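You operate a simulated robot arm through the tools that you are given. There is no shell and no other tool. Be economical: measure what you need, move in short steps, check, and stop when the job is done.

You are at the controls of a simulated robot arm. One attempt, no reset.

JOB
Test the card's bar at 500 V, discharge it, and set the heater as the card says.
Fine: red clip on the bar before the test; dial to DISCH till the live lamp is out, then the clip back on its rest and the dial off. At 100 or more the heater is off.

It is judged by the outcome, as a careful person would: the job done as asked, and still so three seconds after it is handed in. It fails if anything else is knocked over, pushed out of place, dropped, spilled or broken.

ROBOT AND FRAMES
A 7-joint arm with a two-finger parallel gripper, fixed in place. Base frame: the origin is at the foot of the arm, x ahead of it, y to its left, z up. Units: mm, degrees, N and s.
With the tool pointing down near the work surface it reaches from about 340 to 780 mm from the base axis. Its first joint turns from -166.0 to 166.0 degrees. Payload 3.91 kg.
Tool frame: the origin (TCP) lies between the finger pads and is the grasp point; the fingertips stand 30 mm ahead of it; z points along the fingers, y is the line along which they close. The gripper opens to 110 mm. The fingers are 20 mm wide and 10 mm thick; the gripper's body (48 by 112 mm) begins 55 mm behind the TCP.
Orientation is told as [roll, pitch, yaw] about the base's x, y, z axes, in that order, counted from this pose: with the fingers straight down and closing along the base's y, the tool's x points along the base's -x, its y along +y and its z along -z.

CONTROLS
- The arm moves only by the tool servo_tool. Its argument "rows" is a list of rows, each an object (a shift or turn left out is 0, a gripper value left out holds the last) with "dp": the shift along the tool's x, y, z in mm, a list of three; "rot": the turn, a rotation vector about the tool's x, y, z in rad, a list of three; "hand": the finger opening in mm, from 0 to 110. In form: [{"dp": [tx, ty, tz], "rot": [ax, ay, az], "hand": hand}, ...]. A call has 1 to 8 rows; each row is the pose to reach, as a shift and turn from the pose commanded when the call began, along the tool's axes at that moment. A row lasts 0.2 s, in which the tool goes at most 50 mm and 8.6 degrees; a call with a longer step from one row to the next is refused whole, and so is a gripper value outside its range. Where a pose cannot be reached the arm comes as near as it can. A force on the tool above 40 N (or 10 N above the force at the start of the call, whichever is more), or a blocked arm, ends the call early, and 0.2 s more pass. Each finger travels about 153 mm/s and halts on what it meets, pressing with about 29 N; the grip force reading is that of the motor and also rises with nothing between the fingers. The clock runs only during rows and for 0.2 s after the last one: add rows that repeat a pose to give the fingers time. It gives the time, the measured TCP pose, the force on the tool (base axes), the opening and the grip force at its end, in the units of the frame above (readings bear some noise), with the torque about the TCP (base axes, N m) and any sound that the robot's microphone picked up.
- Cameras (640 x 400 px; columns grow to the right, rows downward): "scene" is fixed at [56, -657.7, 1434]; the picture's right is [0.98, -0.18, 0.00], its down [-0.05, -0.27, -0.96] and it looks along [0.17, 0.95, -0.28] (base axes); focal length 316 px, centre (320, 200). "wrist" rides on the gripper at [77, 7, -114] in the tool frame; the picture's right is [-0.09, 1.00, 0.00], its down [-0.80, -0.07, -0.59] and it looks along [-0.59, -0.05, 0.80] (tool axes); focal length 270 px, centre (320, 200). There is no depth. A picture from a camera that has moved, and an enlarged one, comes with that camera's place and axes in the base frame and with its lens. The place of the scene camera against the robot may be out by one fixed shift of up to 18 mm in any direction.
- capture(camera): a new picture of that camera. The clock stands still meanwhile.
- move_column(by): slides the trunk up (or, below 0, down) by that many mm; the arm rides with it, the base frame stays. It gives what a move gives, with no picture.
- close_up(camera, box): a new picture of the part [left, top, right, bottom] of that camera's present view, enlarged. The clock stands still meanwhile.
- job_done(): hands the job in; it is judged then, once.

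Work in short steps. Places have to be worked out from the pictures, the camera data and where the tool is seen: move nearer, look again, correct. Check each grasp and each placing, and mend what went wrong. You have 120 turns and 68 pictures in all, those below and enlarged ones among them. Open the gripper and draw the arm clear of the work before you hand the job in, unless the task says otherwise; then end with one line.

The tools are called after "Call:" by a JSON object that holds its "fn" and its "kwargs". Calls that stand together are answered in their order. servo_tool: Moves the arm, as the interface text tells. Its arguments: {"type":"object","properties":{"rows":{"type":"array","items":{"type":"object","properties":{"dp":{"type":"array","items":{"type":"number"}},"rot":{"type":"array","items":{"type":"number"}},"hand":{"type":"number"}}}}},"required":["rows"]} The other tools are called the same way: move_column (by) slides the trunk up or down; capture (camera) takes a picture; close_up (camera, box) takes an enlarged picture of a part of a camera's view; job_done () hands the job in.

At the start:

```text
t: 0.0
ee_pos: [321.4, 365.9, 1229.8]
tool_rot: [0.0, 0.0, 0.0]
force: [-0.4, 0.2, 0.1]
torque: [-0.01, 0.04, 0.0]
finger_gap: 110.3
gripper_force: 0.0
trunk travel left (down, up): [-500.0, 110.0]
```

scene: 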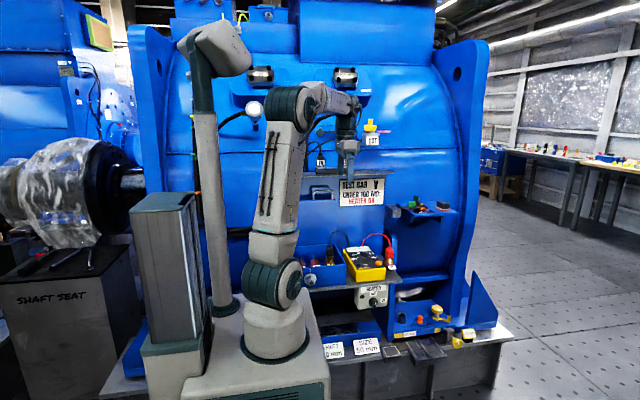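
wrist: 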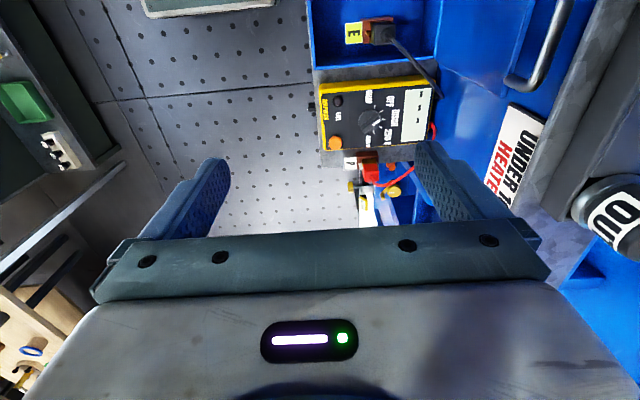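

I'll look closer at the card, the tester, and the bars.

Call:
{"fn": "close_up", "kwargs": {"camera": "scene", "box": [300, 160, 460, 260]}}

Call:
{"fn": "close_up", "kwargs": {"camera": "scene", "box": [290, 220, 450, 320]}}

Call:
{"fn": "close_up", "kwargs": {"camera": "scene", "box": [230, 60, 390, 160]}}

Call:
{"fn": "close_up", "kwargs": {"camera": "wrist", "box": [300, 0, 620, 200]}}

```text
4.00 times, centred on (380, 210) of scene
camera zoom: at [56.0, -657.7, 1434.0], right [0.98, -0.18, 0.0], down [-0.05, -0.27, -0.96], along [0.17, 0.95, -0.28], focal length 1265 px, centre (80, 160)
```

zoom: 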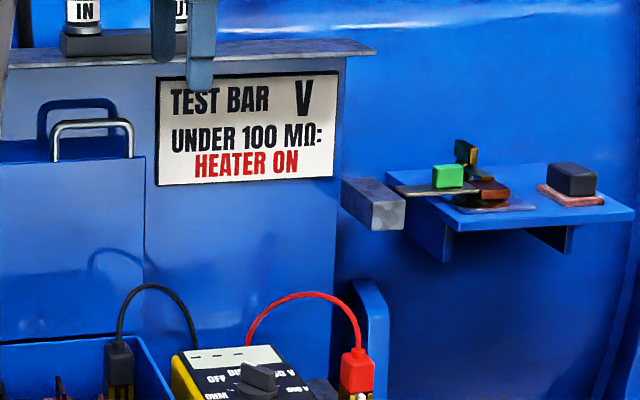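

```text
4.00 times, centred on (370, 270) of scene
camera zoom: at [56.0, -657.7, 1434.0], right [0.98, -0.18, 0.0], down [-0.05, -0.27, -0.96], along [0.17, 0.95, -0.28], focal length 1265 px, centre (120, -80)
```

zoom: 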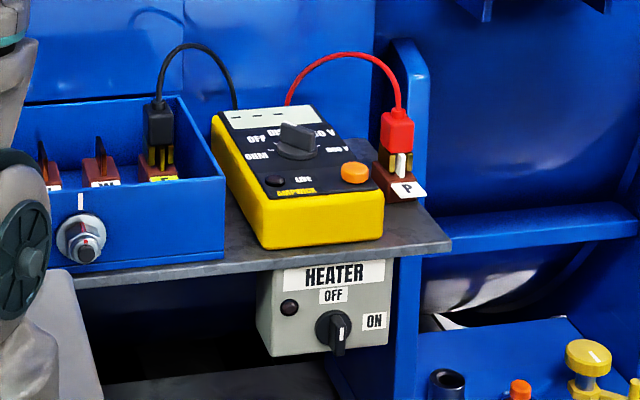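

```text
4.00 times, centred on (310, 110) of scene
camera zoom: at [56.0, -657.7, 1434.0], right [0.98, -0.18, 0.0], down [-0.05, -0.27, -0.96], along [0.17, 0.95, -0.28], focal length 1265 px, centre (360, 560)
```

zoom: 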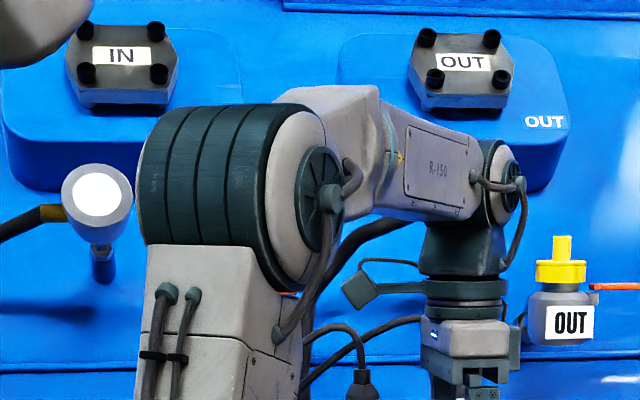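

```text
2.00 times, centred on (460, 100) of wrist
camera zoom: at [245.4, 370.4, 1343.9], right [0.09, 1.0, 0.0], down [0.8, -0.07, 0.59], along [0.59, -0.05, -0.8], focal length 541 px, centre (40, 400)
```

zoom: 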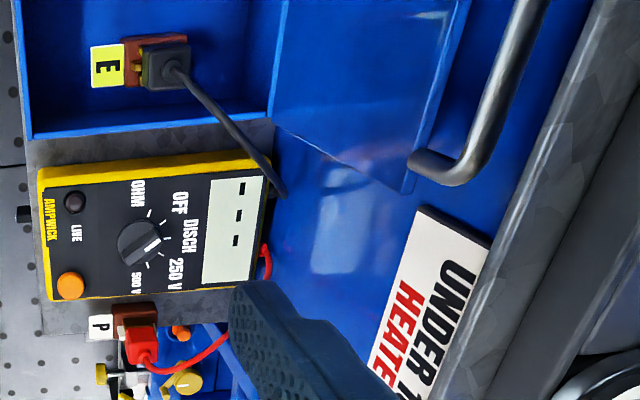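

Card: test bar V, heater ON if below 100 MΩ. The tester's knob is near (432, 450, 865) and the bars are at smaller x in the blue box. I move above the box for a better view.

Call:
{"fn": "servo_tool", "kwargs": {"rows": [{"dp": [28, 7, 24]}, {"dp": [56, 14, 48]}, {"dp": [84, 21, 72]}, {"dp": [112, 28, 96]}, {"dp": [140, 30, 120]}]}}

Call:
{"fn": "capture", "kwargs": {"camera": "wrist"}}

```text
t: 1.2
ee_pos: [180.3, 396.8, 1109.2]
tool_rot: [0.0, 0.0, 0.1]
force: [0.0, -0.4, -0.2]
torque: [0.02, -0.03, 0.04]
finger_gap: 110.0
gripper_force: 0.0
trunk travel left (down, up): [-500.0, 110.0]
```

```text
61 pictures are left
camera wrist: at [104.2, 400.9, 1224.1], right [0.09, 1.0, 0.0], down [0.8, -0.07, 0.59], along [0.59, -0.05, -0.8], focal length 270 px, centre (320, 200)
```

wrist: 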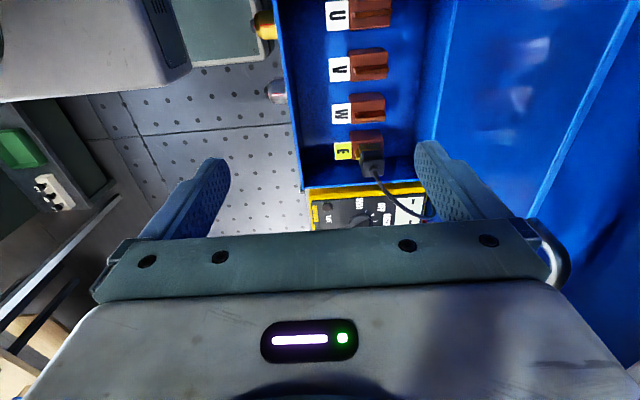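

U, V, W, E bars are visible; V is second. I zoom on the box and the tester.

Call:
{"fn": "close_up", "kwargs": {"camera": "wrist", "box": [260, 0, 500, 150]}}

Call:
{"fn": "close_up", "kwargs": {"camera": "scene", "box": [290, 230, 360, 290]}}

Call:
{"fn": "close_up", "kwargs": {"camera": "scene", "box": [340, 230, 410, 310]}}

```text
2.67 times, centred on (380, 75) of wrist
camera zoom: at [104.2, 400.9, 1224.1], right [0.09, 1.0, 0.0], down [0.8, -0.07, 0.59], along [0.59, -0.05, -0.8], focal length 721 px, centre (160, 533)
```

zoom: 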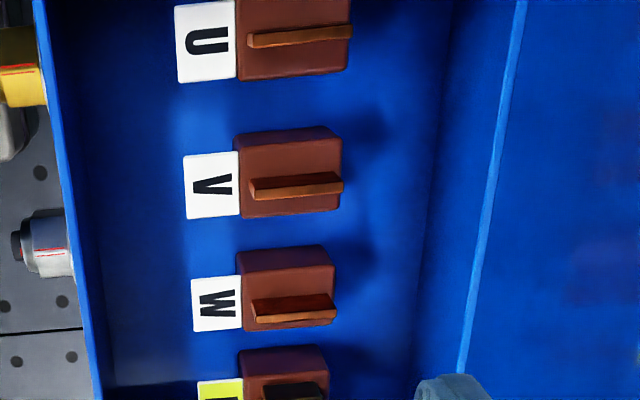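

```text
6.67 times, centred on (325, 260) of scene
camera zoom: at [56.0, -657.7, 1434.0], right [0.98, -0.18, 0.0], down [-0.05, -0.27, -0.96], along [0.17, 0.95, -0.28], focal length 2108 px, centre (287, -200)
```

zoom: 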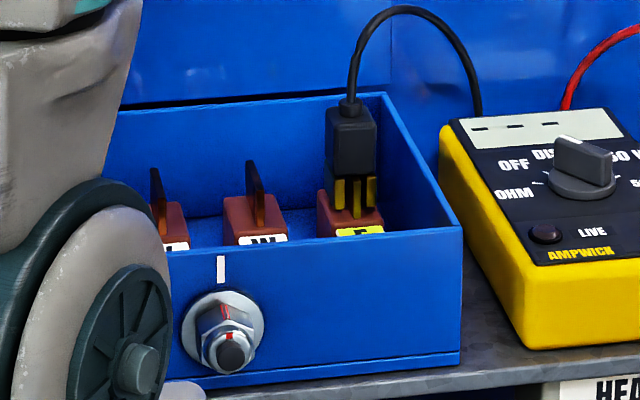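

```text
5.00 times, centred on (375, 270) of scene
camera zoom: at [56.0, -657.7, 1434.0], right [0.98, -0.18, 0.0], down [-0.05, -0.27, -0.96], along [0.17, 0.95, -0.28], focal length 1581 px, centre (45, -150)
```

zoom: 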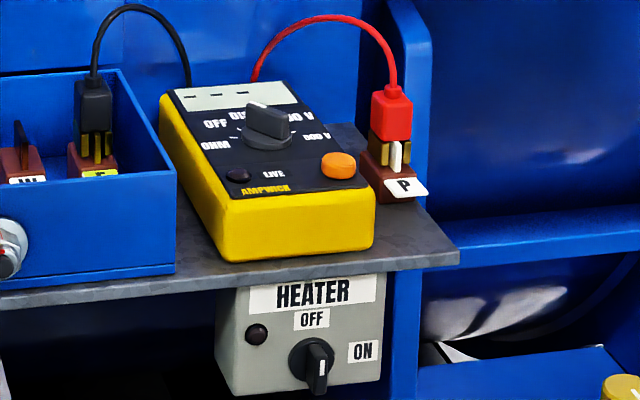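

V bar is near (176, 455), red clip near (537, 449, 867). I move over the tester to see dial and clip from above.

Call:
{"fn": "servo_tool", "kwargs": {"rows": [{"dp": [-45, 4, 5]}, {"dp": [-90, 8, 10]}, {"dp": [-135, 12, 15]}, {"dp": [-180, 16, 20]}, {"dp": [-225, 20, 25]}, {"dp": [-250, 23, 30]}]}}

Call:
{"fn": "capture", "kwargs": {"camera": "wrist"}}

Call:
{"fn": "close_up", "kwargs": {"camera": "wrist", "box": [260, 20, 460, 220]}}

```text
t: 2.6
ee_pos: [433.7, 417.5, 1080.2]
tool_rot: [0.1, 0.1, 0.0]
force: [0.1, -0.6, -0.3]
torque: [0.0, -0.02, -0.02]
finger_gap: 110.1
gripper_force: 0.0
trunk travel left (down, up): [-500.0, 110.0]
```

```text
57 pictures are left
camera wrist: at [357.2, 422.8, 1194.9], right [0.09, 1.0, 0.0], down [0.8, -0.07, 0.59], along [0.59, -0.05, -0.8], focal length 270 px, centre (320, 200)
```

wrist: 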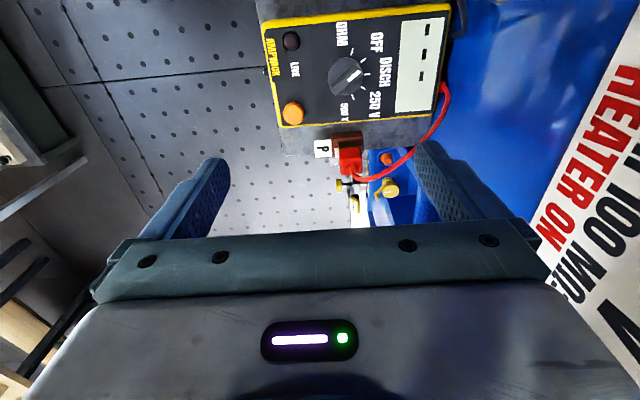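

```text
2.00 times, centred on (360, 120) of wrist
camera zoom: at [357.2, 422.8, 1194.9], right [0.09, 1.0, 0.0], down [0.8, -0.07, 0.59], along [0.59, -0.05, -0.8], focal length 541 px, centre (240, 360)
```

zoom: 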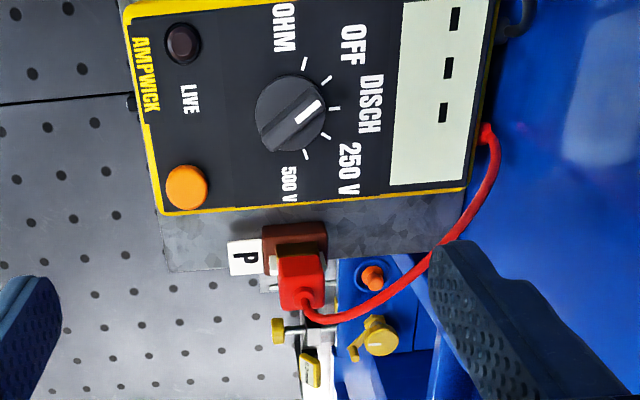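

Dial now at OFF; order is OHM, OFF, DISCH, 250, 500 clockwise from above. I turn the tool +90° and go above the red clip to look at it from the -y side.

Call:
{"fn": "servo_tool", "kwargs": {"rows": [{"dp": [-13, 4, 3], "rot": [0, 0, -0.145]}, {"dp": [-26, 8, 6], "rot": [0, 0, -0.29]}, {"dp": [-39, 12, 9], "rot": [0, 0, -0.435]}, {"dp": [-52, 16, 12], "rot": [0, 0, -0.58]}, {"dp": [-65, 20, 15], "rot": [0, 0, -0.725]}, {"dp": [-78, 24, 18], "rot": [0, 0, -0.87]}, {"dp": [-91, 28, 21], "rot": [0, 0, -1.015]}, {"dp": [-104, 32, 24], "rot": [0, 0, -1.16]}]}}

Call:
{"fn": "servo_tool", "kwargs": {"rows": [{"rot": [0, 0, -0.137]}, {"rot": [0, 0, -0.274]}, {"rot": [0, 0, -0.411]}]}}

Call:
{"fn": "capture", "kwargs": {"camera": "wrist"}}

```text
t: 4.4
ee_pos: [536.6, 450.6, 1054.3]
tool_rot: [0.1, 0.0, 66.6]
force: [-0.4, -0.3, -0.1]
torque: [-0.01, 0.0, -0.02]
finger_gap: 109.8
gripper_force: 0.2
trunk travel left (down, up): [-500.0, 110.0]
```

```text
t: 5.2
ee_pos: [535.9, 450.2, 1054.9]
tool_rot: [-0.1, -0.1, 90.1]
force: [-0.3, -1.0, -0.4]
torque: [0.0, 0.02, 0.02]
finger_gap: 109.7
gripper_force: 0.0
trunk travel left (down, up): [-500.0, 110.0]
```

```text
55 pictures are left
camera wrist: at [529.2, 371.6, 1170.1], right [-1.0, 0.09, 0.0], down [0.07, 0.8, 0.59], along [0.05, 0.59, -0.8], focal length 270 px, centre (320, 200)
```

wrist: 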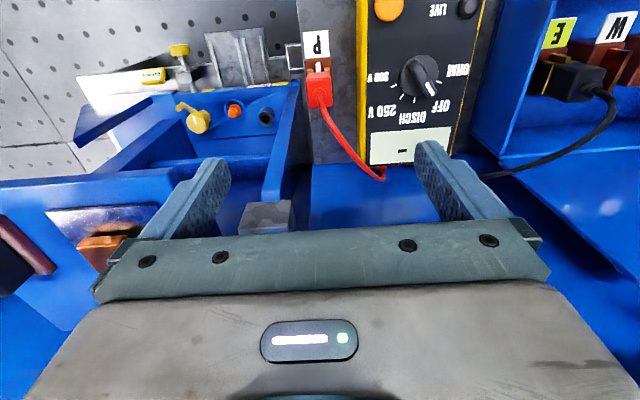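

The clip is at about (537, 448). I zoom to see the blue plate beside it.

Call:
{"fn": "close_up", "kwargs": {"camera": "wrist", "box": [230, 20, 390, 180]}}

Call:
{"fn": "close_up", "kwargs": {"camera": "scene", "box": [360, 220, 420, 270]}}

```text
2.50 times, centred on (310, 100) of wrist
camera zoom: at [529.2, 371.6, 1170.1], right [-1.0, 0.09, 0.0], down [0.07, 0.8, 0.59], along [0.05, 0.59, -0.8], focal length 676 px, centre (345, 450)
```

zoom: 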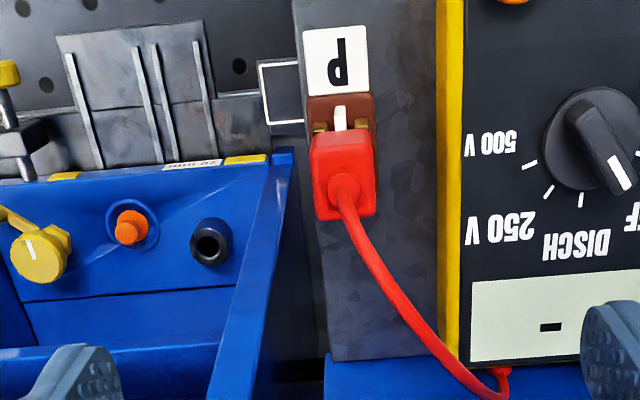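

```text
8.00 times, centred on (390, 245) of scene
camera zoom: at [56.0, -657.7, 1434.0], right [0.98, -0.18, 0.0], down [-0.05, -0.27, -0.96], along [0.17, 0.95, -0.28], focal length 2530 px, centre (-240, -160)
```

zoom: 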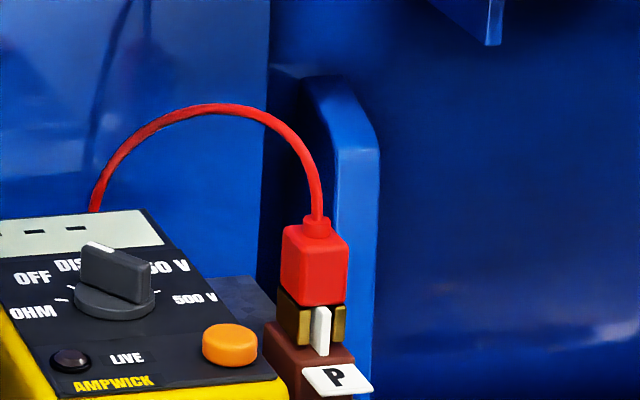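

Clip is ~26 mm wide, body z about 852–881. I descend over it with fingers partly closed, stopping above for a check.

Call:
{"fn": "servo_tool", "kwargs": {"rows": [{"dp": [4, -1, 35], "hand": 50}, {"dp": [4, -1, 70], "hand": 50}, {"dp": [4, -1, 105], "hand": 50}, {"dp": [4, -1, 105], "hand": 50}]}}

Call:
{"fn": "capture", "kwargs": {"camera": "wrist"}}

Call:
{"fn": "capture", "kwargs": {"camera": "scene"}}

```text
t: 6.2
ee_pos: [537.4, 446.1, 950.2]
tool_rot: [0.0, 0.0, 90.0]
force: [1.0, 0.3, -0.6]
torque: [-0.03, 0.0, 0.02]
finger_gap: 50.1
gripper_force: 0.0
trunk travel left (down, up): [-500.0, 110.0]
```

```text
52 pictures are left
camera wrist: at [531.0, 368.8, 1065.5], right [-1.0, 0.09, 0.0], down [0.07, 0.8, 0.59], along [0.05, 0.59, -0.8], focal length 270 px, centre (320, 200)
```

wrist: 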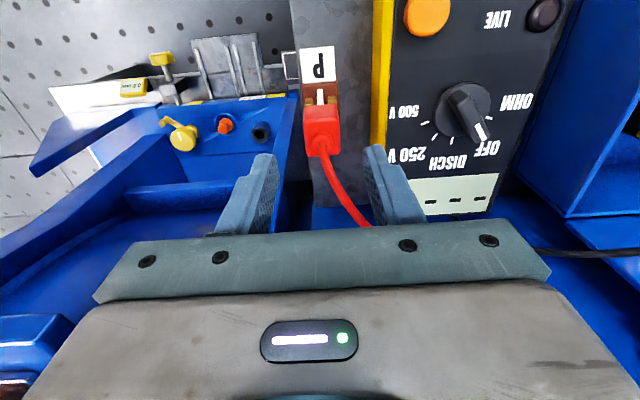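

```text
51 pictures are left
```

scene: 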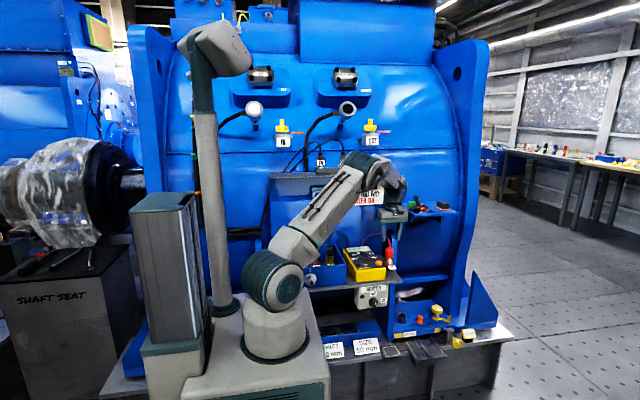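

Clip center about (536, 450). Descend to TCP z≈890 straddling the clip.

Call:
{"fn": "servo_tool", "kwargs": {"rows": [{"dp": [-3, 1, 20], "hand": 44}, {"dp": [-3, 1, 40], "hand": 44}, {"dp": [-3, 1, 60], "hand": 44}]}}

Call:
{"fn": "capture", "kwargs": {"camera": "wrist"}}

Call:
{"fn": "close_up", "kwargs": {"camera": "scene", "box": [350, 190, 430, 270]}}

```text
t: 7.0
ee_pos: [536.4, 450.5, 890.6]
tool_rot: [0.0, 0.0, 90.0]
force: [0.4, 0.2, 0.0]
torque: [-0.03, 0.03, 0.01]
finger_gap: 43.9
gripper_force: 0.1
trunk travel left (down, up): [-500.0, 110.0]
```

```text
50 pictures are left
camera wrist: at [530.0, 371.0, 1004.7], right [-1.0, 0.09, 0.0], down [0.07, 0.8, 0.59], along [0.05, 0.59, -0.8], focal length 270 px, centre (320, 200)
```

wrist: 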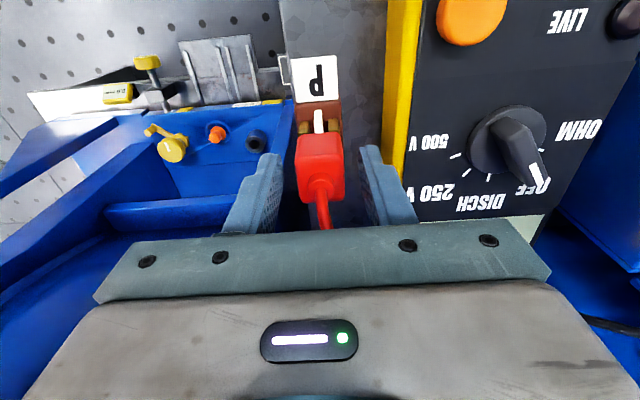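

```text
5.00 times, centred on (390, 230) of scene
camera zoom: at [56.0, -657.7, 1434.0], right [0.98, -0.18, 0.0], down [-0.05, -0.27, -0.96], along [0.17, 0.95, -0.28], focal length 1581 px, centre (-30, 50)
```

zoom: 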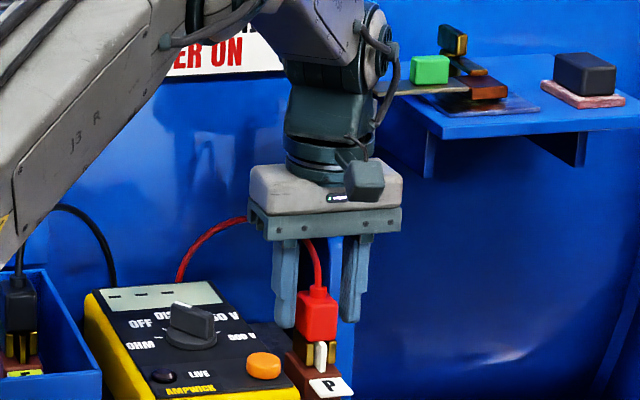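

The clip is between the fingers with good overlap. Close and add dwell.

Call:
{"fn": "servo_tool", "kwargs": {"rows": [{"hand": 15}, {"hand": 15}, {"hand": 15}]}}

Call:
{"fn": "servo_tool", "kwargs": {"rows": [{"dp": [0, 0, -15]}, {"dp": [0, 0, -30]}, {"dp": [0, 0, -45]}]}}

Call:
{"fn": "capture", "kwargs": {"camera": "wrist"}}

Call:
{"fn": "close_up", "kwargs": {"camera": "scene", "box": [350, 190, 430, 270]}}

```text
t: 7.8
ee_pos: [535.3, 448.5, 889.7]
tool_rot: [-0.1, -0.1, 90.0]
force: [1.0, 0.5, 0.1]
torque: [0.05, -0.02, -0.01]
finger_gap: 25.3
gripper_force: 28.9
trunk travel left (down, up): [-500.0, 110.0]
```

```text
t: 8.6
ee_pos: [536.7, 449.5, 935.7]
tool_rot: [0.0, 0.0, 90.0]
force: [-0.5, 0.4, -0.7]
torque: [0.01, -0.04, 0.0]
finger_gap: 25.3
gripper_force: 28.4
trunk travel left (down, up): [-500.0, 110.0]
```

```text
48 pictures are left
camera wrist: at [530.7, 370.5, 1050.6], right [-1.0, 0.09, 0.0], down [0.07, 0.8, 0.59], along [0.05, 0.59, -0.8], focal length 270 px, centre (320, 200)
```

wrist: 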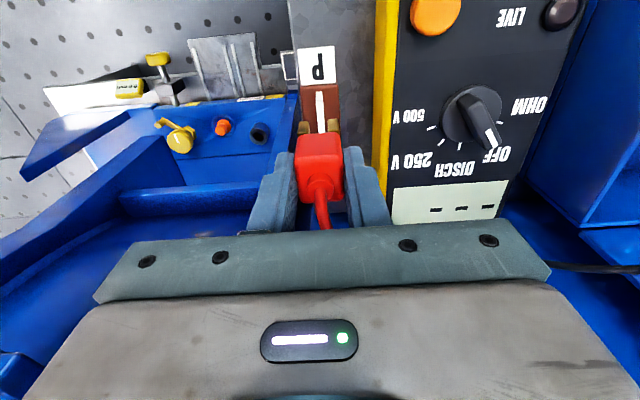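

```text
5.00 times, centred on (390, 230) of scene
camera zoom: at [56.0, -657.7, 1434.0], right [0.98, -0.18, 0.0], down [-0.05, -0.27, -0.96], along [0.17, 0.95, -0.28], focal length 1581 px, centre (-30, 50)
```

zoom: 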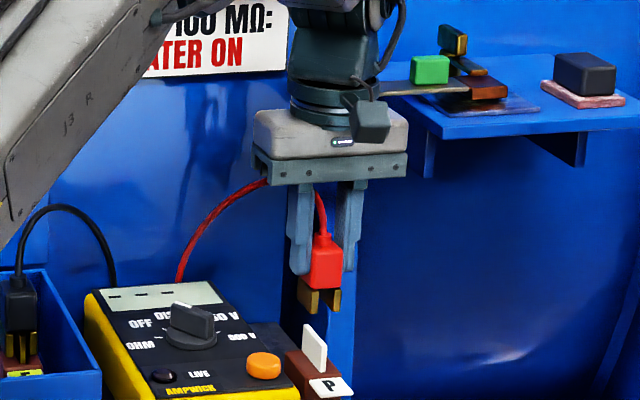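

Clip is held and off P. I raise it and carry it toward V, high over the tester and E/W.

Call:
{"fn": "servo_tool", "kwargs": {"rows": [{"dp": [0, 0, -42]}, {"dp": [0, 0, -84]}, {"dp": [0, 45, -84]}, {"dp": [0, 90, -84]}, {"dp": [0, 135, -84]}, {"dp": [0, 180, -84]}, {"dp": [0, 225, -84]}, {"dp": [0, 270, -84]}]}}

Call:
{"fn": "servo_tool", "kwargs": {"rows": [{"dp": [0, 45, 0]}, {"dp": [0, 88, 0]}]}}

Call:
{"fn": "capture", "kwargs": {"camera": "wrist"}}

```text
t: 10.4
ee_pos: [266.2, 450.4, 1018.7]
tool_rot: [-0.1, -0.1, 90.0]
force: [-0.4, 0.0, -1.0]
torque: [-0.03, -0.02, 0.0]
finger_gap: 25.3
gripper_force: 28.9
trunk travel left (down, up): [-500.0, 110.0]
```

```text
t: 11.0
ee_pos: [178.0, 449.5, 1017.9]
tool_rot: [0.0, 0.0, 90.0]
force: [-0.4, -0.6, -0.1]
torque: [-0.01, -0.02, 0.02]
finger_gap: 25.2
gripper_force: 29.1
trunk travel left (down, up): [-500.0, 110.0]
```

```text
46 pictures are left
camera wrist: at [171.5, 370.7, 1134.3], right [-1.0, 0.09, 0.0], down [0.07, 0.8, 0.59], along [0.05, 0.59, -0.8], focal length 270 px, centre (320, 200)
```

wrist: 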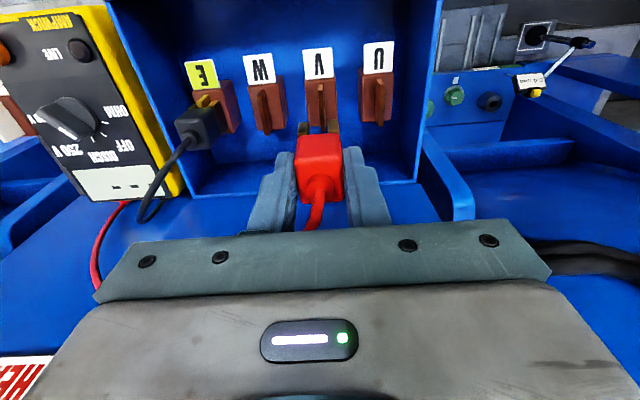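

V is straight below the clip. Zoom to measure the blade.

Call:
{"fn": "close_up", "kwargs": {"camera": "wrist", "box": [230, 30, 410, 210]}}

```text
2.22 times, centred on (320, 120) of wrist
camera zoom: at [171.5, 370.7, 1134.3], right [-1.0, 0.09, 0.0], down [0.07, 0.8, 0.59], along [0.05, 0.59, -0.8], focal length 601 px, centre (320, 378)
```

zoom: 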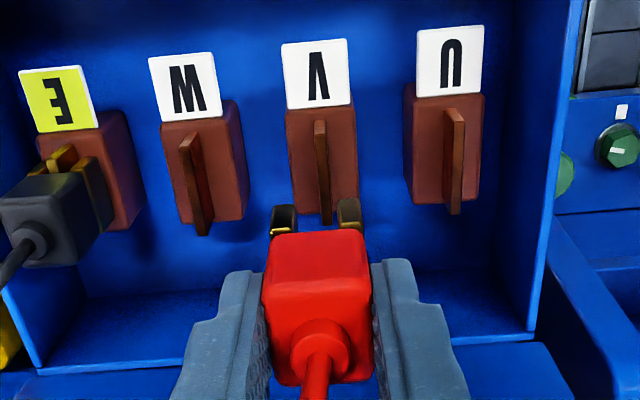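

V blade center is about (177, 457), length 42 mm in y. Shift slightly and descend to just above it.

Call:
{"fn": "servo_tool", "kwargs": {"rows": [{"dp": [-8, 1, 0]}, {"dp": [-8, 1, 40]}, {"dp": [-8, 1, 75]}]}}

Call:
{"fn": "close_up", "kwargs": {"camera": "wrist", "box": [230, 30, 410, 210]}}

Call:
{"fn": "close_up", "kwargs": {"camera": "scene", "box": [270, 200, 350, 280]}}

```text
t: 11.8
ee_pos: [176.4, 457.8, 945.1]
tool_rot: [0.0, -0.1, 90.1]
force: [-0.3, 0.9, 0.0]
torque: [0.0, -0.01, 0.04]
finger_gap: 25.2
gripper_force: 28.9
trunk travel left (down, up): [-500.0, 110.0]
```

```text
2.22 times, centred on (320, 120) of wrist
camera zoom: at [169.9, 379.0, 1059.5], right [-1.0, 0.09, 0.0], down [0.07, 0.8, 0.59], along [0.05, 0.59, -0.8], focal length 601 px, centre (320, 378)
```

zoom: 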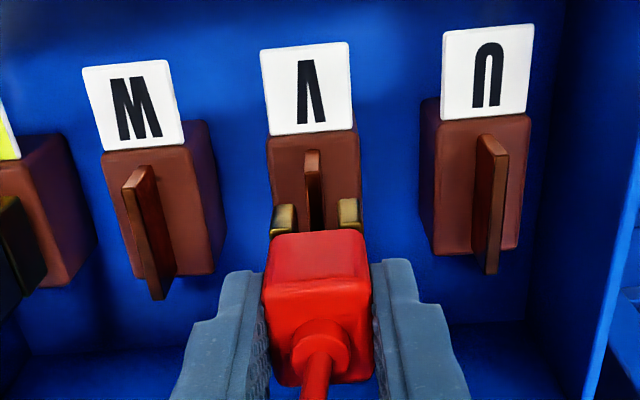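

```text
5.00 times, centred on (310, 240) of scene
camera zoom: at [56.0, -657.7, 1434.0], right [0.98, -0.18, 0.0], down [-0.05, -0.27, -0.96], along [0.17, 0.95, -0.28], focal length 1581 px, centre (370, 0)
```

zoom: 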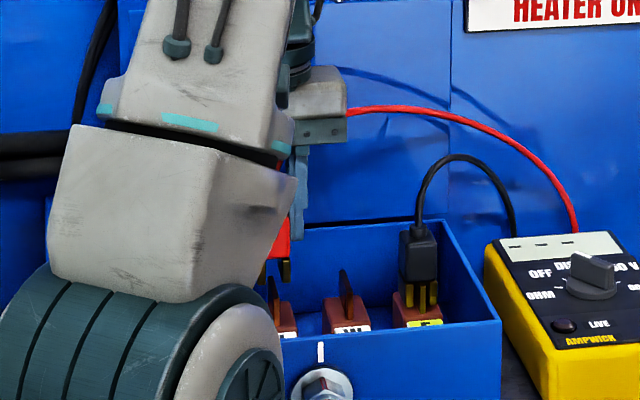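

Jaws line up with the blade in x. Now slowly press down while watching force.

Call:
{"fn": "servo_tool", "kwargs": {"rows": [{"dp": [0, 0, 5]}, {"dp": [0, 0, 10]}, {"dp": [0, 0, 15]}, {"dp": [0, 0, 20]}, {"dp": [0, 0, 25]}]}}

Call:
{"fn": "close_up", "kwargs": {"camera": "wrist", "box": [230, 30, 410, 210]}}

Call:
{"fn": "close_up", "kwargs": {"camera": "scene", "box": [270, 200, 350, 280]}}

```text
t: 13.0
ee_pos: [176.6, 456.8, 919.0]
tool_rot: [0.0, 0.0, 89.9]
force: [-0.7, 0.3, -0.4]
torque: [0.02, -0.02, -0.05]
finger_gap: 25.1
gripper_force: 29.5
trunk travel left (down, up): [-500.0, 110.0]
```

```text
2.22 times, centred on (320, 120) of wrist
camera zoom: at [171.0, 378.8, 1033.9], right [-1.0, 0.09, 0.0], down [0.07, 0.8, 0.59], along [0.05, 0.59, -0.8], focal length 601 px, centre (320, 378)
```

zoom: 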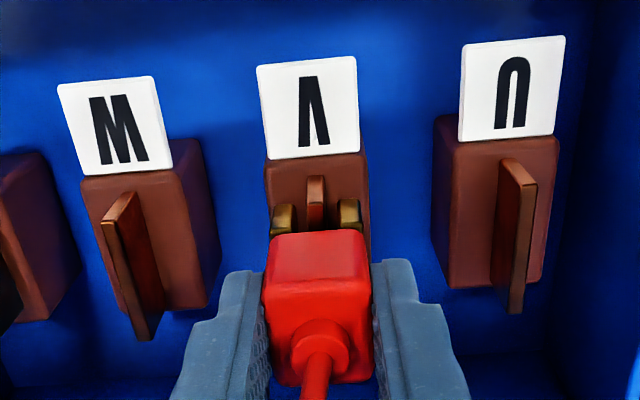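

```text
5.00 times, centred on (310, 240) of scene
camera zoom: at [56.0, -657.7, 1434.0], right [0.98, -0.18, 0.0], down [-0.05, -0.27, -0.96], along [0.17, 0.95, -0.28], focal length 1581 px, centre (370, 0)
```

zoom: 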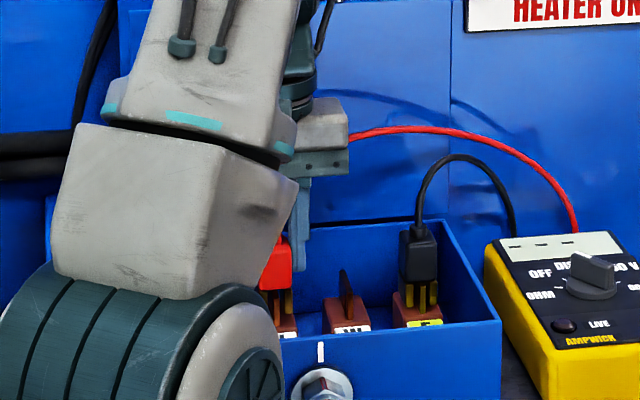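

Straddling the blade without contact yet. Continue down in small steps until it seats.

Call:
{"fn": "servo_tool", "kwargs": {"rows": [{"dp": [0, 0, 2]}, {"dp": [0, 0, 4]}, {"dp": [0, 0, 6]}, {"dp": [0, 0, 8]}]}}

Call:
{"fn": "close_up", "kwargs": {"camera": "wrist", "box": [230, 30, 410, 210]}}

```text
t: 14.1
ee_pos: [177.1, 458.3, 915.5]
tool_rot: [-0.2, -0.5, 90.1]
force: [-1.3, -3.9, 20.2]
torque: [-0.44, 0.06, -0.01]
finger_gap: 25.3
gripper_force: 29.2
trunk travel left (down, up): [-500.0, 110.0]
stopped in row 4: the force on the tool passed its limit at 42 N (the readings are from after the stop); the commanded pose is now the measured one
```

```text
2.22 times, centred on (320, 120) of wrist
camera zoom: at [170.5, 378.4, 1029.1], right [-1.0, 0.09, 0.0], down [0.07, 0.8, 0.6], along [0.05, 0.6, -0.8], focal length 601 px, centre (320, 378)
```

zoom: 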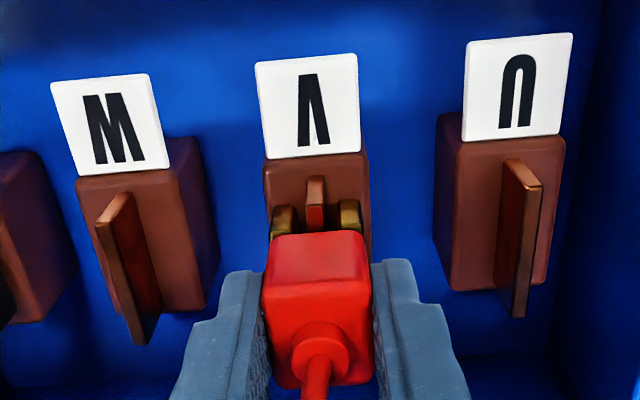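

Seated at 915.5 as predicted. I release, rise and check.

Call:
{"fn": "servo_tool", "kwargs": {"rows": [{"hand": 44}, {"hand": 44}, {"dp": [0, 0, -20], "hand": 44}, {"dp": [0, 0, -50]}, {"dp": [0, 0, -85]}, {"dp": [0, 0, -120]}]}}

Call:
{"fn": "capture", "kwargs": {"camera": "wrist"}}

Call:
{"fn": "close_up", "kwargs": {"camera": "scene", "box": [270, 200, 390, 280]}}

```text
t: 15.5
ee_pos: [176.0, 458.4, 1034.0]
tool_rot: [-0.2, -0.3, 90.2]
force: [0.1, 0.4, -0.2]
torque: [-0.02, 0.01, 0.02]
finger_gap: 44.0
gripper_force: 0.1
trunk travel left (down, up): [-500.0, 110.0]
```

```text
39 pictures are left
camera wrist: at [170.4, 379.4, 1148.1], right [-1.0, 0.09, 0.0], down [0.07, 0.8, 0.6], along [0.05, 0.6, -0.8], focal length 270 px, centre (320, 200)
```

wrist: 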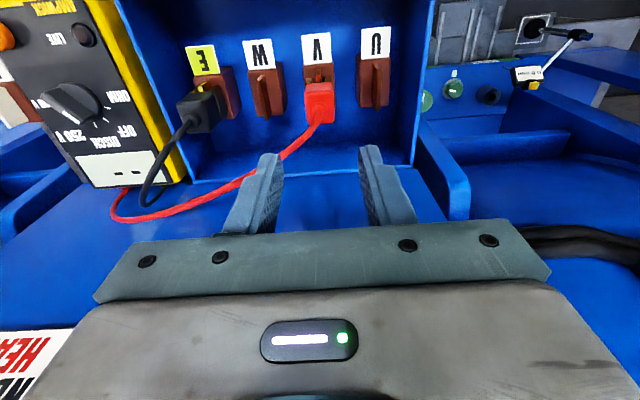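

```text
5.00 times, centred on (330, 240) of scene
camera zoom: at [56.0, -657.7, 1434.0], right [0.98, -0.18, 0.0], down [-0.05, -0.27, -0.96], along [0.17, 0.95, -0.28], focal length 1581 px, centre (270, 0)
```

zoom: 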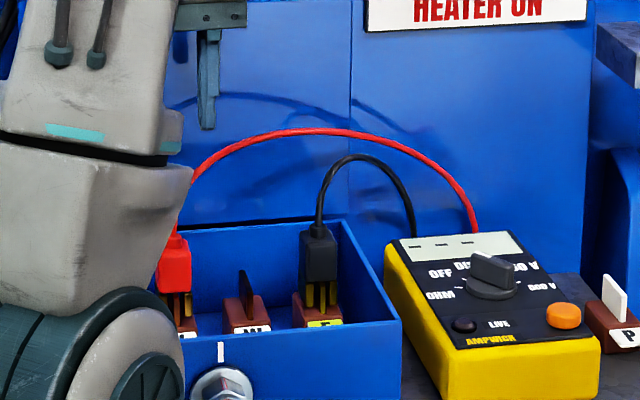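

Clip on V. Now go above the dial at (430, 446), yaw 130°, and look.

Call:
{"fn": "servo_tool", "kwargs": {"rows": [{"dp": [2, -42, 5], "rot": [0, 0, -0.117]}, {"dp": [4, -85, 10], "rot": [0, 0, -0.233]}, {"dp": [6, -128, 15], "rot": [0, 0, -0.35]}, {"dp": [8, -170, 20], "rot": [0, 0, -0.467]}, {"dp": [10, -212, 25], "rot": [0, 0, -0.583]}, {"dp": [12, -254, 30], "rot": [0, 0, -0.7]}]}}

Call:
{"fn": "close_up", "kwargs": {"camera": "wrist", "box": [220, 0, 420, 200]}}

```text
t: 16.9
ee_pos: [430.8, 446.3, 1003.4]
tool_rot: [-0.2, -0.1, 130.1]
force: [0.3, 1.0, 0.4]
torque: [-0.02, -0.02, -0.02]
finger_gap: 44.0
gripper_force: 0.1
trunk travel left (down, up): [-500.0, 110.0]
```

```text
2.00 times, centred on (320, 100) of wrist
camera zoom: at [476.1, 381.4, 1117.6], right [-0.82, -0.58, 0.0], down [-0.46, 0.65, 0.6], along [-0.34, 0.49, -0.8], focal length 541 px, centre (320, 400)
```

zoom: 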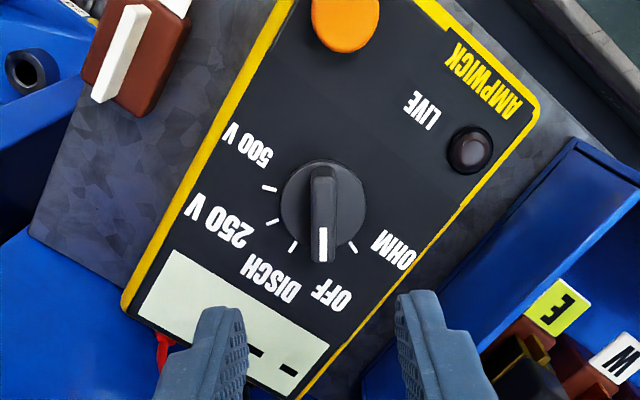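

Ridge points at OFF (~33° off +y), ticks spaced ~33°, knob centre ≈ (430.5, 444.5). Descend with yaw ≈124°, fingers around the ridge.

Call:
{"fn": "servo_tool", "kwargs": {"rows": [{"dp": [1, 0, 35], "rot": [0, 0, 0.1], "hand": 36}, {"dp": [1, 0, 70], "rot": [0, 0, 0.1], "hand": 36}, {"dp": [1, 0, 100], "rot": [0, 0, 0.1], "hand": 36}]}}

Call:
{"fn": "capture", "kwargs": {"camera": "wrist"}}

Call:
{"fn": "close_up", "kwargs": {"camera": "scene", "box": [330, 210, 410, 290]}}

```text
t: 17.7
ee_pos: [432.7, 445.7, 902.7]
tool_rot: [-0.3, -0.2, 124.4]
force: [0.3, 0.0, -0.1]
torque: [0.03, -0.03, 0.02]
finger_gap: 36.1
gripper_force: 0.1
trunk travel left (down, up): [-500.0, 110.0]
```

```text
36 pictures are left
camera wrist: at [471.6, 375.8, 1017.0], right [-0.87, -0.49, 0.0], down [-0.4, 0.7, 0.6], along [-0.29, 0.52, -0.8], focal length 270 px, centre (320, 200)
```

wrist: 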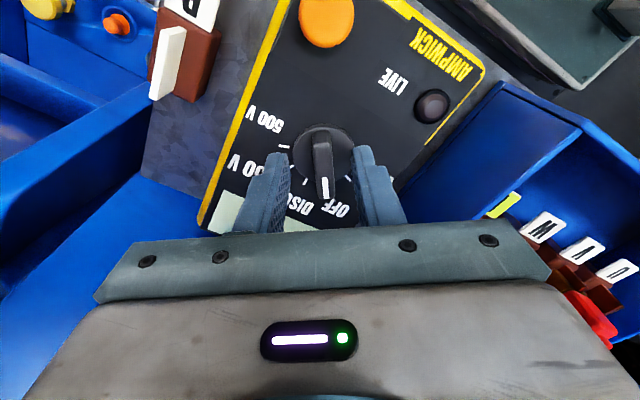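

```text
5.00 times, centred on (370, 250) of scene
camera zoom: at [56.0, -657.7, 1434.0], right [0.98, -0.18, 0.0], down [-0.05, -0.27, -0.96], along [0.17, 0.95, -0.28], focal length 1581 px, centre (70, -50)
```

zoom: 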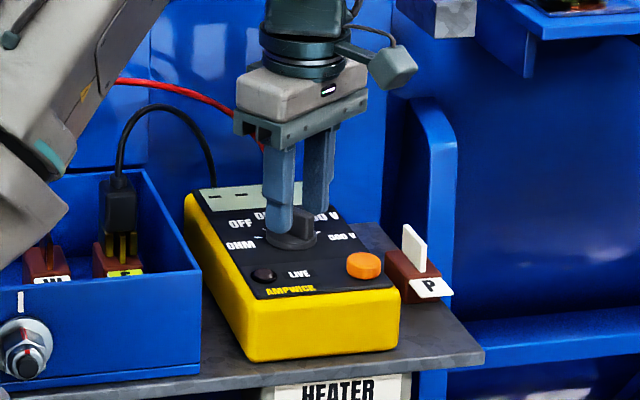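

Fingers bracket the ridge. Lower 6 mm and close.

Call:
{"fn": "servo_tool", "kwargs": {"rows": [{"dp": [1, 0.5, 3]}, {"dp": [1.5, 0.5, 6]}, {"dp": [1.5, 0.5, 6], "hand": 5}, {"dp": [1.5, 0.5, 6], "hand": 5}, {"dp": [1.5, 0.5, 6], "hand": 5}]}}

Call:
{"fn": "capture", "kwargs": {"camera": "wrist"}}

```text
t: 18.9
ee_pos: [433.7, 444.7, 896.8]
tool_rot: [-0.3, -0.2, 124.3]
force: [-3.6, -3.3, -0.7]
torque: [-0.36, 0.02, 0.02]
finger_gap: 10.7
gripper_force: 28.7
trunk travel left (down, up): [-500.0, 110.0]
```

```text
34 pictures are left
camera wrist: at [472.1, 375.2, 1011.2], right [-0.87, -0.49, 0.0], down [-0.4, 0.7, 0.6], along [-0.29, 0.52, -0.8], focal length 270 px, centre (320, 200)
```

wrist: 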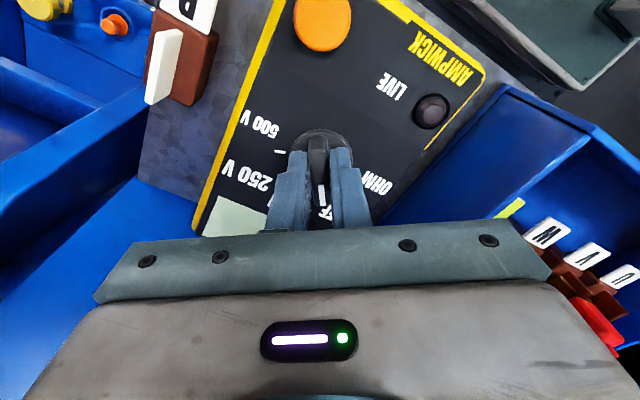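

Ridge gripped (10.7 mm). Small re-centring, then turn clockwise (from above) toward 500 V.

Call:
{"fn": "servo_tool", "kwargs": {"rows": [{"dp": [0, 1.8, 0], "rot": [0, 0, 0.0]}, {"dp": [0, 1.8, 0], "rot": [0, 0, 0.13]}, {"dp": [0, 1.8, 0], "rot": [0, 0, 0.26]}, {"dp": [0, 1.8, 0], "rot": [0, 0, 0.39]}, {"dp": [0, 1.8, 0], "rot": [0, 0, 0.52]}, {"dp": [0, 1.8, 0], "rot": [0, 0, 0.65]}, {"dp": [0, 1.8, 0], "rot": [0, 0, 0.78]}, {"dp": [0, 1.8, 0], "rot": [0, 0, 0.9]}]}}

Call:
{"fn": "capture", "kwargs": {"camera": "wrist"}}

```text
t: 20.7
ee_pos: [431.3, 443.6, 896.1]
tool_rot: [0.0, -0.4, 72.8]
force: [-0.2, 0.7, 0.9]
torque: [-0.18, 0.0, 0.03]
finger_gap: 10.8
gripper_force: 28.6
trunk travel left (down, up): [-500.0, 110.0]
```

```text
33 pictures are left
camera wrist: at [402.5, 370.4, 1011.2], right [-0.93, 0.38, 0.0], down [0.3, 0.74, 0.6], along [0.23, 0.55, -0.8], focal length 270 px, centre (320, 200)
```

wrist: 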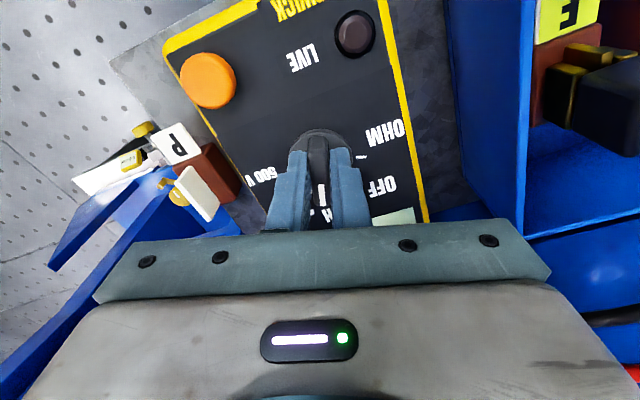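

Turning well with low force. Continue to 500 V (yaw ≈ 24°).

Call:
{"fn": "servo_tool", "kwargs": {"rows": [{"rot": [0, 0, 0.125]}, {"rot": [0, 0, 0.25]}, {"rot": [0, 0, 0.375]}, {"rot": [0, 0, 0.5]}, {"rot": [0, 0, 0.625]}, {"rot": [0, 0, 0.75]}, {"rot": [0, 0, 0.855]}]}}

Call:
{"fn": "capture", "kwargs": {"camera": "wrist"}}

Call:
{"fn": "close_up", "kwargs": {"camera": "scene", "box": [330, 220, 410, 300]}}

```text
t: 22.3
ee_pos: [430.3, 444.3, 896.4]
tool_rot: [0.2, -0.1, 23.7]
force: [0.4, -1.1, 0.6]
torque: [-0.15, 0.11, -0.01]
finger_gap: 10.9
gripper_force: 29.1
trunk travel left (down, up): [-500.0, 110.0]
```

```text
32 pictures are left
camera wrist: at [358.4, 417.7, 1011.6], right [-0.32, 0.95, 0.0], down [0.76, 0.26, 0.6], along [0.56, 0.19, -0.8], focal length 270 px, centre (320, 200)
```

wrist: 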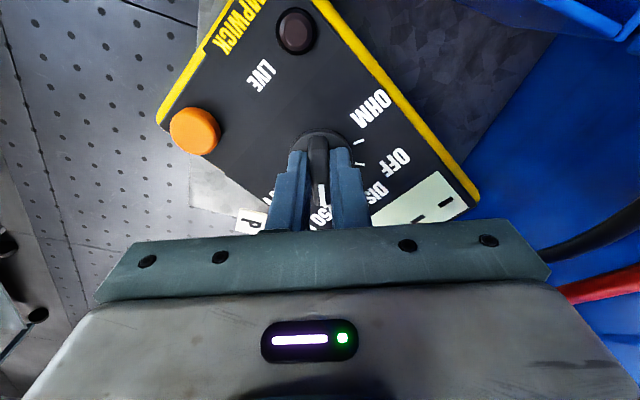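

```text
5.00 times, centred on (370, 260) of scene
camera zoom: at [56.0, -657.7, 1434.0], right [0.98, -0.18, 0.0], down [-0.05, -0.27, -0.96], along [0.17, 0.95, -0.28], focal length 1581 px, centre (70, -100)
```

zoom: 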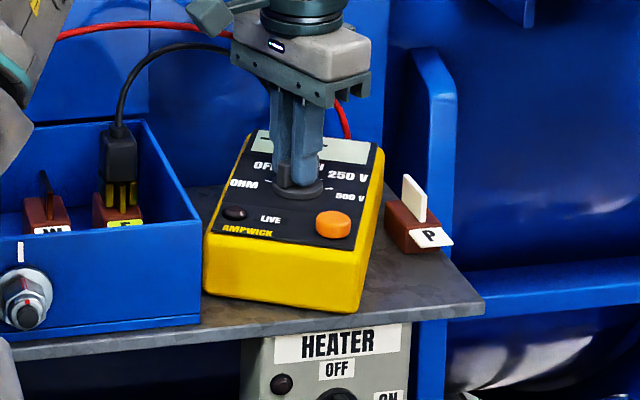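

The tester itself turned about 22° clockwise with the last part of the turn. I turn back by that amount with the grip kept, to see whether the body follows.

Call:
{"fn": "servo_tool", "kwargs": {"rows": [{"rot": [0, 0, -0.13]}, {"rot": [0, 0, -0.26]}, {"rot": [0, 0, -0.393]}, {"rot": [0, 0, -0.393]}]}}

Call:
{"fn": "close_up", "kwargs": {"camera": "scene", "box": [330, 220, 410, 300]}}

Call:
{"fn": "capture", "kwargs": {"camera": "wrist"}}

```text
t: 23.3
ee_pos: [430.6, 444.4, 896.2]
tool_rot: [0.1, -0.3, 46.6]
force: [0.2, 0.3, 0.1]
torque: [-0.07, 0.01, -0.04]
finger_gap: 10.9
gripper_force: 28.8
trunk travel left (down, up): [-500.0, 110.0]
```

```text
5.00 times, centred on (370, 260) of scene
camera zoom: at [56.0, -657.7, 1434.0], right [0.98, -0.18, 0.0], down [-0.05, -0.27, -0.96], along [0.17, 0.95, -0.28], focal length 1581 px, centre (70, -100)
```

zoom: 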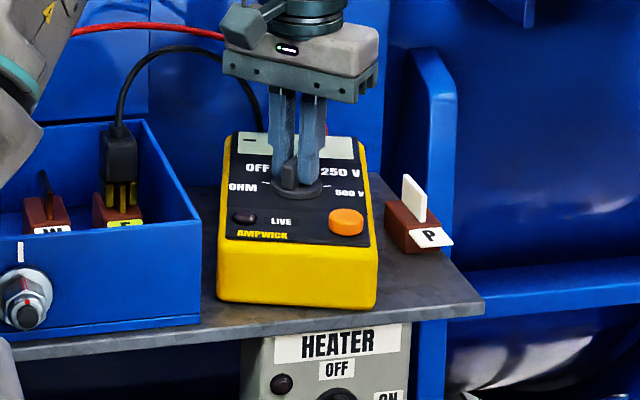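

```text
29 pictures are left
camera wrist: at [374.0, 390.8, 1011.3], right [-0.66, 0.75, 0.0], down [0.6, 0.53, 0.6], along [0.45, 0.4, -0.8], focal length 270 px, centre (320, 200)
```

wrist: 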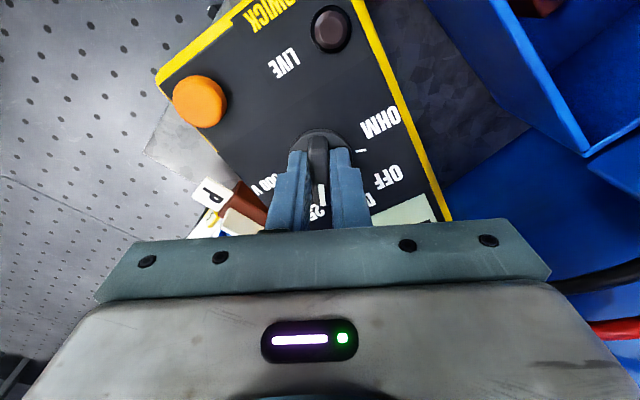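

The body only followed partly: dial friction and table friction are similar. I'll press down while turning the dial so that the body stays; first measure the press force.

Call:
{"fn": "servo_tool", "kwargs": {"rows": [{"dp": [0, 0, 1.5]}, {"dp": [0, 0, 3]}, {"dp": [0, 0, 3]}]}}

```text
t: 24.1
ee_pos: [431.5, 444.1, 895.7]
tool_rot: [0.1, -0.6, 46.4]
force: [2.0, 2.6, 15.6]
torque: [-0.46, 0.28, 0.03]
finger_gap: 11.0
gripper_force: 29.1
trunk travel left (down, up): [-500.0, 110.0]
```

Press ≈16 N; add a bit more and turn toward 500 V.

Call:
{"fn": "servo_tool", "kwargs": {"rows": [{"dp": [0, 0, 2]}, {"dp": [0, 0, 2], "rot": [0, 0, 0.11]}, {"dp": [0, 0, 2], "rot": [0, 0, 0.22]}, {"dp": [0, 0, 2], "rot": [0, 0, 0.33]}, {"dp": [0, 0, 2], "rot": [0, 0, 0.44]}, {"dp": [0, 0, 2], "rot": [0, 0, 0.55]}, {"dp": [0, 0, 2], "rot": [0, 0, 0.66]}]}}

Call:
{"fn": "close_up", "kwargs": {"camera": "scene", "box": [330, 220, 410, 300]}}

Call:
{"fn": "capture", "kwargs": {"camera": "wrist"}}

```text
t: 25.7
ee_pos: [429.1, 446.2, 893.1]
tool_rot: [0.4, -0.3, 8.6]
force: [2.1, 18.6, 19.5]
torque: [-0.07, -0.17, 0.09]
finger_gap: 10.6
gripper_force: 28.8
trunk travel left (down, up): [-500.0, 110.0]
```

```text
5.00 times, centred on (370, 260) of scene
camera zoom: at [56.0, -657.7, 1434.0], right [0.98, -0.18, 0.0], down [-0.05, -0.27, -0.96], along [0.17, 0.95, -0.28], focal length 1581 px, centre (70, -100)
```

zoom: 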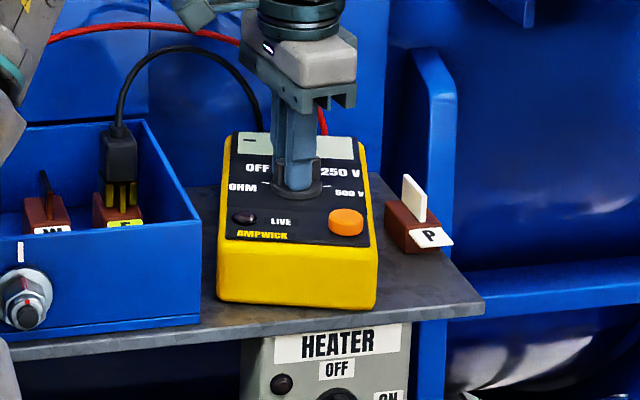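

```text
27 pictures are left
camera wrist: at [352.4, 438.7, 1007.1], right [-0.06, 1.0, 0.01], down [0.8, 0.04, 0.6], along [0.6, 0.04, -0.8], focal length 270 px, centre (320, 200)
```

wrist: 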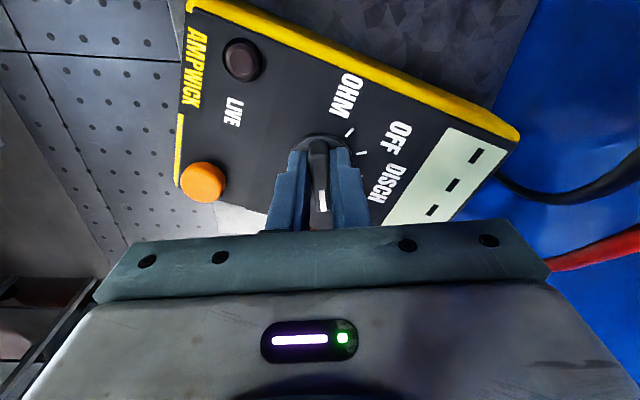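

The body stayed and the dial turned alone. I open the fingers, rise, and look at the dial.

Call:
{"fn": "servo_tool", "kwargs": {"rows": [{"hand": 36}, {"hand": 36}, {"dp": [0, 0, -30]}, {"dp": [0, 0, -60]}, {"dp": [0, 0, -95]}]}}

Call:
{"fn": "capture", "kwargs": {"camera": "wrist"}}

```text
t: 26.9
ee_pos: [432.0, 442.4, 987.8]
tool_rot: [0.4, -0.2, 8.5]
force: [0.1, 0.7, 0.3]
torque: [0.01, -0.02, -0.05]
finger_gap: 36.0
gripper_force: 0.0
trunk travel left (down, up): [-500.0, 110.0]
```

```text
26 pictures are left
camera wrist: at [355.0, 435.2, 1102.8], right [-0.06, 1.0, 0.01], down [0.8, 0.05, 0.6], along [0.6, 0.04, -0.8], focal length 270 px, centre (320, 200)
```

wrist: 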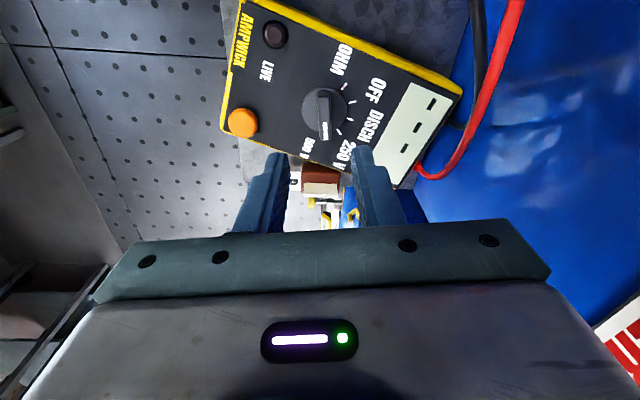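

Dial is at 500 V; body is turned ~17° clockwise. I regrip the knob and lift slightly to unload the table friction, then turn the body back square.

Call:
{"fn": "servo_tool", "kwargs": {"rows": [{"dp": [-1, 2, 45]}, {"dp": [-1, 2, 90]}, {"dp": [-1, 2, 92], "hand": 5}, {"dp": [-1, 2, 92], "hand": 5}, {"dp": [-1, 2, 92], "hand": 5}]}}

Call:
{"fn": "servo_tool", "kwargs": {"rows": [{"dp": [0, 0, -1]}, {"dp": [0, 0, -2]}, {"dp": [0, 0, -2]}]}}

```text
t: 28.1
ee_pos: [431.1, 447.4, 897.5]
tool_rot: [0.4, -0.2, 8.5]
force: [0.0, 0.8, 9.1]
torque: [-0.27, 0.35, 0.0]
finger_gap: 10.9
gripper_force: 29.0
trunk travel left (down, up): [-500.0, 110.0]
```

```text
t: 28.9
ee_pos: [432.8, 446.7, 897.1]
tool_rot: [0.3, -0.1, 8.7]
force: [3.5, 6.0, 1.6]
torque: [0.08, -0.88, 0.02]
finger_gap: 10.7
gripper_force: 28.8
trunk travel left (down, up): [-500.0, 110.0]
```

Force falls ~4 N/mm; lift 2 mm more.

Call:
{"fn": "servo_tool", "kwargs": {"rows": [{"dp": [0, 0, -1]}, {"dp": [0, 0, -2]}, {"dp": [0, 0, -2]}]}}

```text
t: 29.7
ee_pos: [431.5, 445.3, 896.4]
tool_rot: [0.1, 0.0, 8.5]
force: [0.0, -0.4, 0.2]
torque: [-0.14, 0.07, -0.03]
finger_gap: 10.7
gripper_force: 29.2
trunk travel left (down, up): [-500.0, 110.0]
```

Still about zero load; lift a little more.

Call:
{"fn": "servo_tool", "kwargs": {"rows": [{"dp": [0, 0, -1]}, {"dp": [0, 0, -2]}, {"dp": [0, 0, -2.5]}, {"dp": [0, 0, -2.5]}]}}

```text
t: 30.7
ee_pos: [431.4, 446.1, 900.8]
tool_rot: [0.2, -0.1, 8.6]
force: [0.5, 0.5, -10.9]
torque: [-0.13, 0.09, 0.02]
finger_gap: 10.6
gripper_force: 29.0
trunk travel left (down, up): [-500.0, 110.0]
```

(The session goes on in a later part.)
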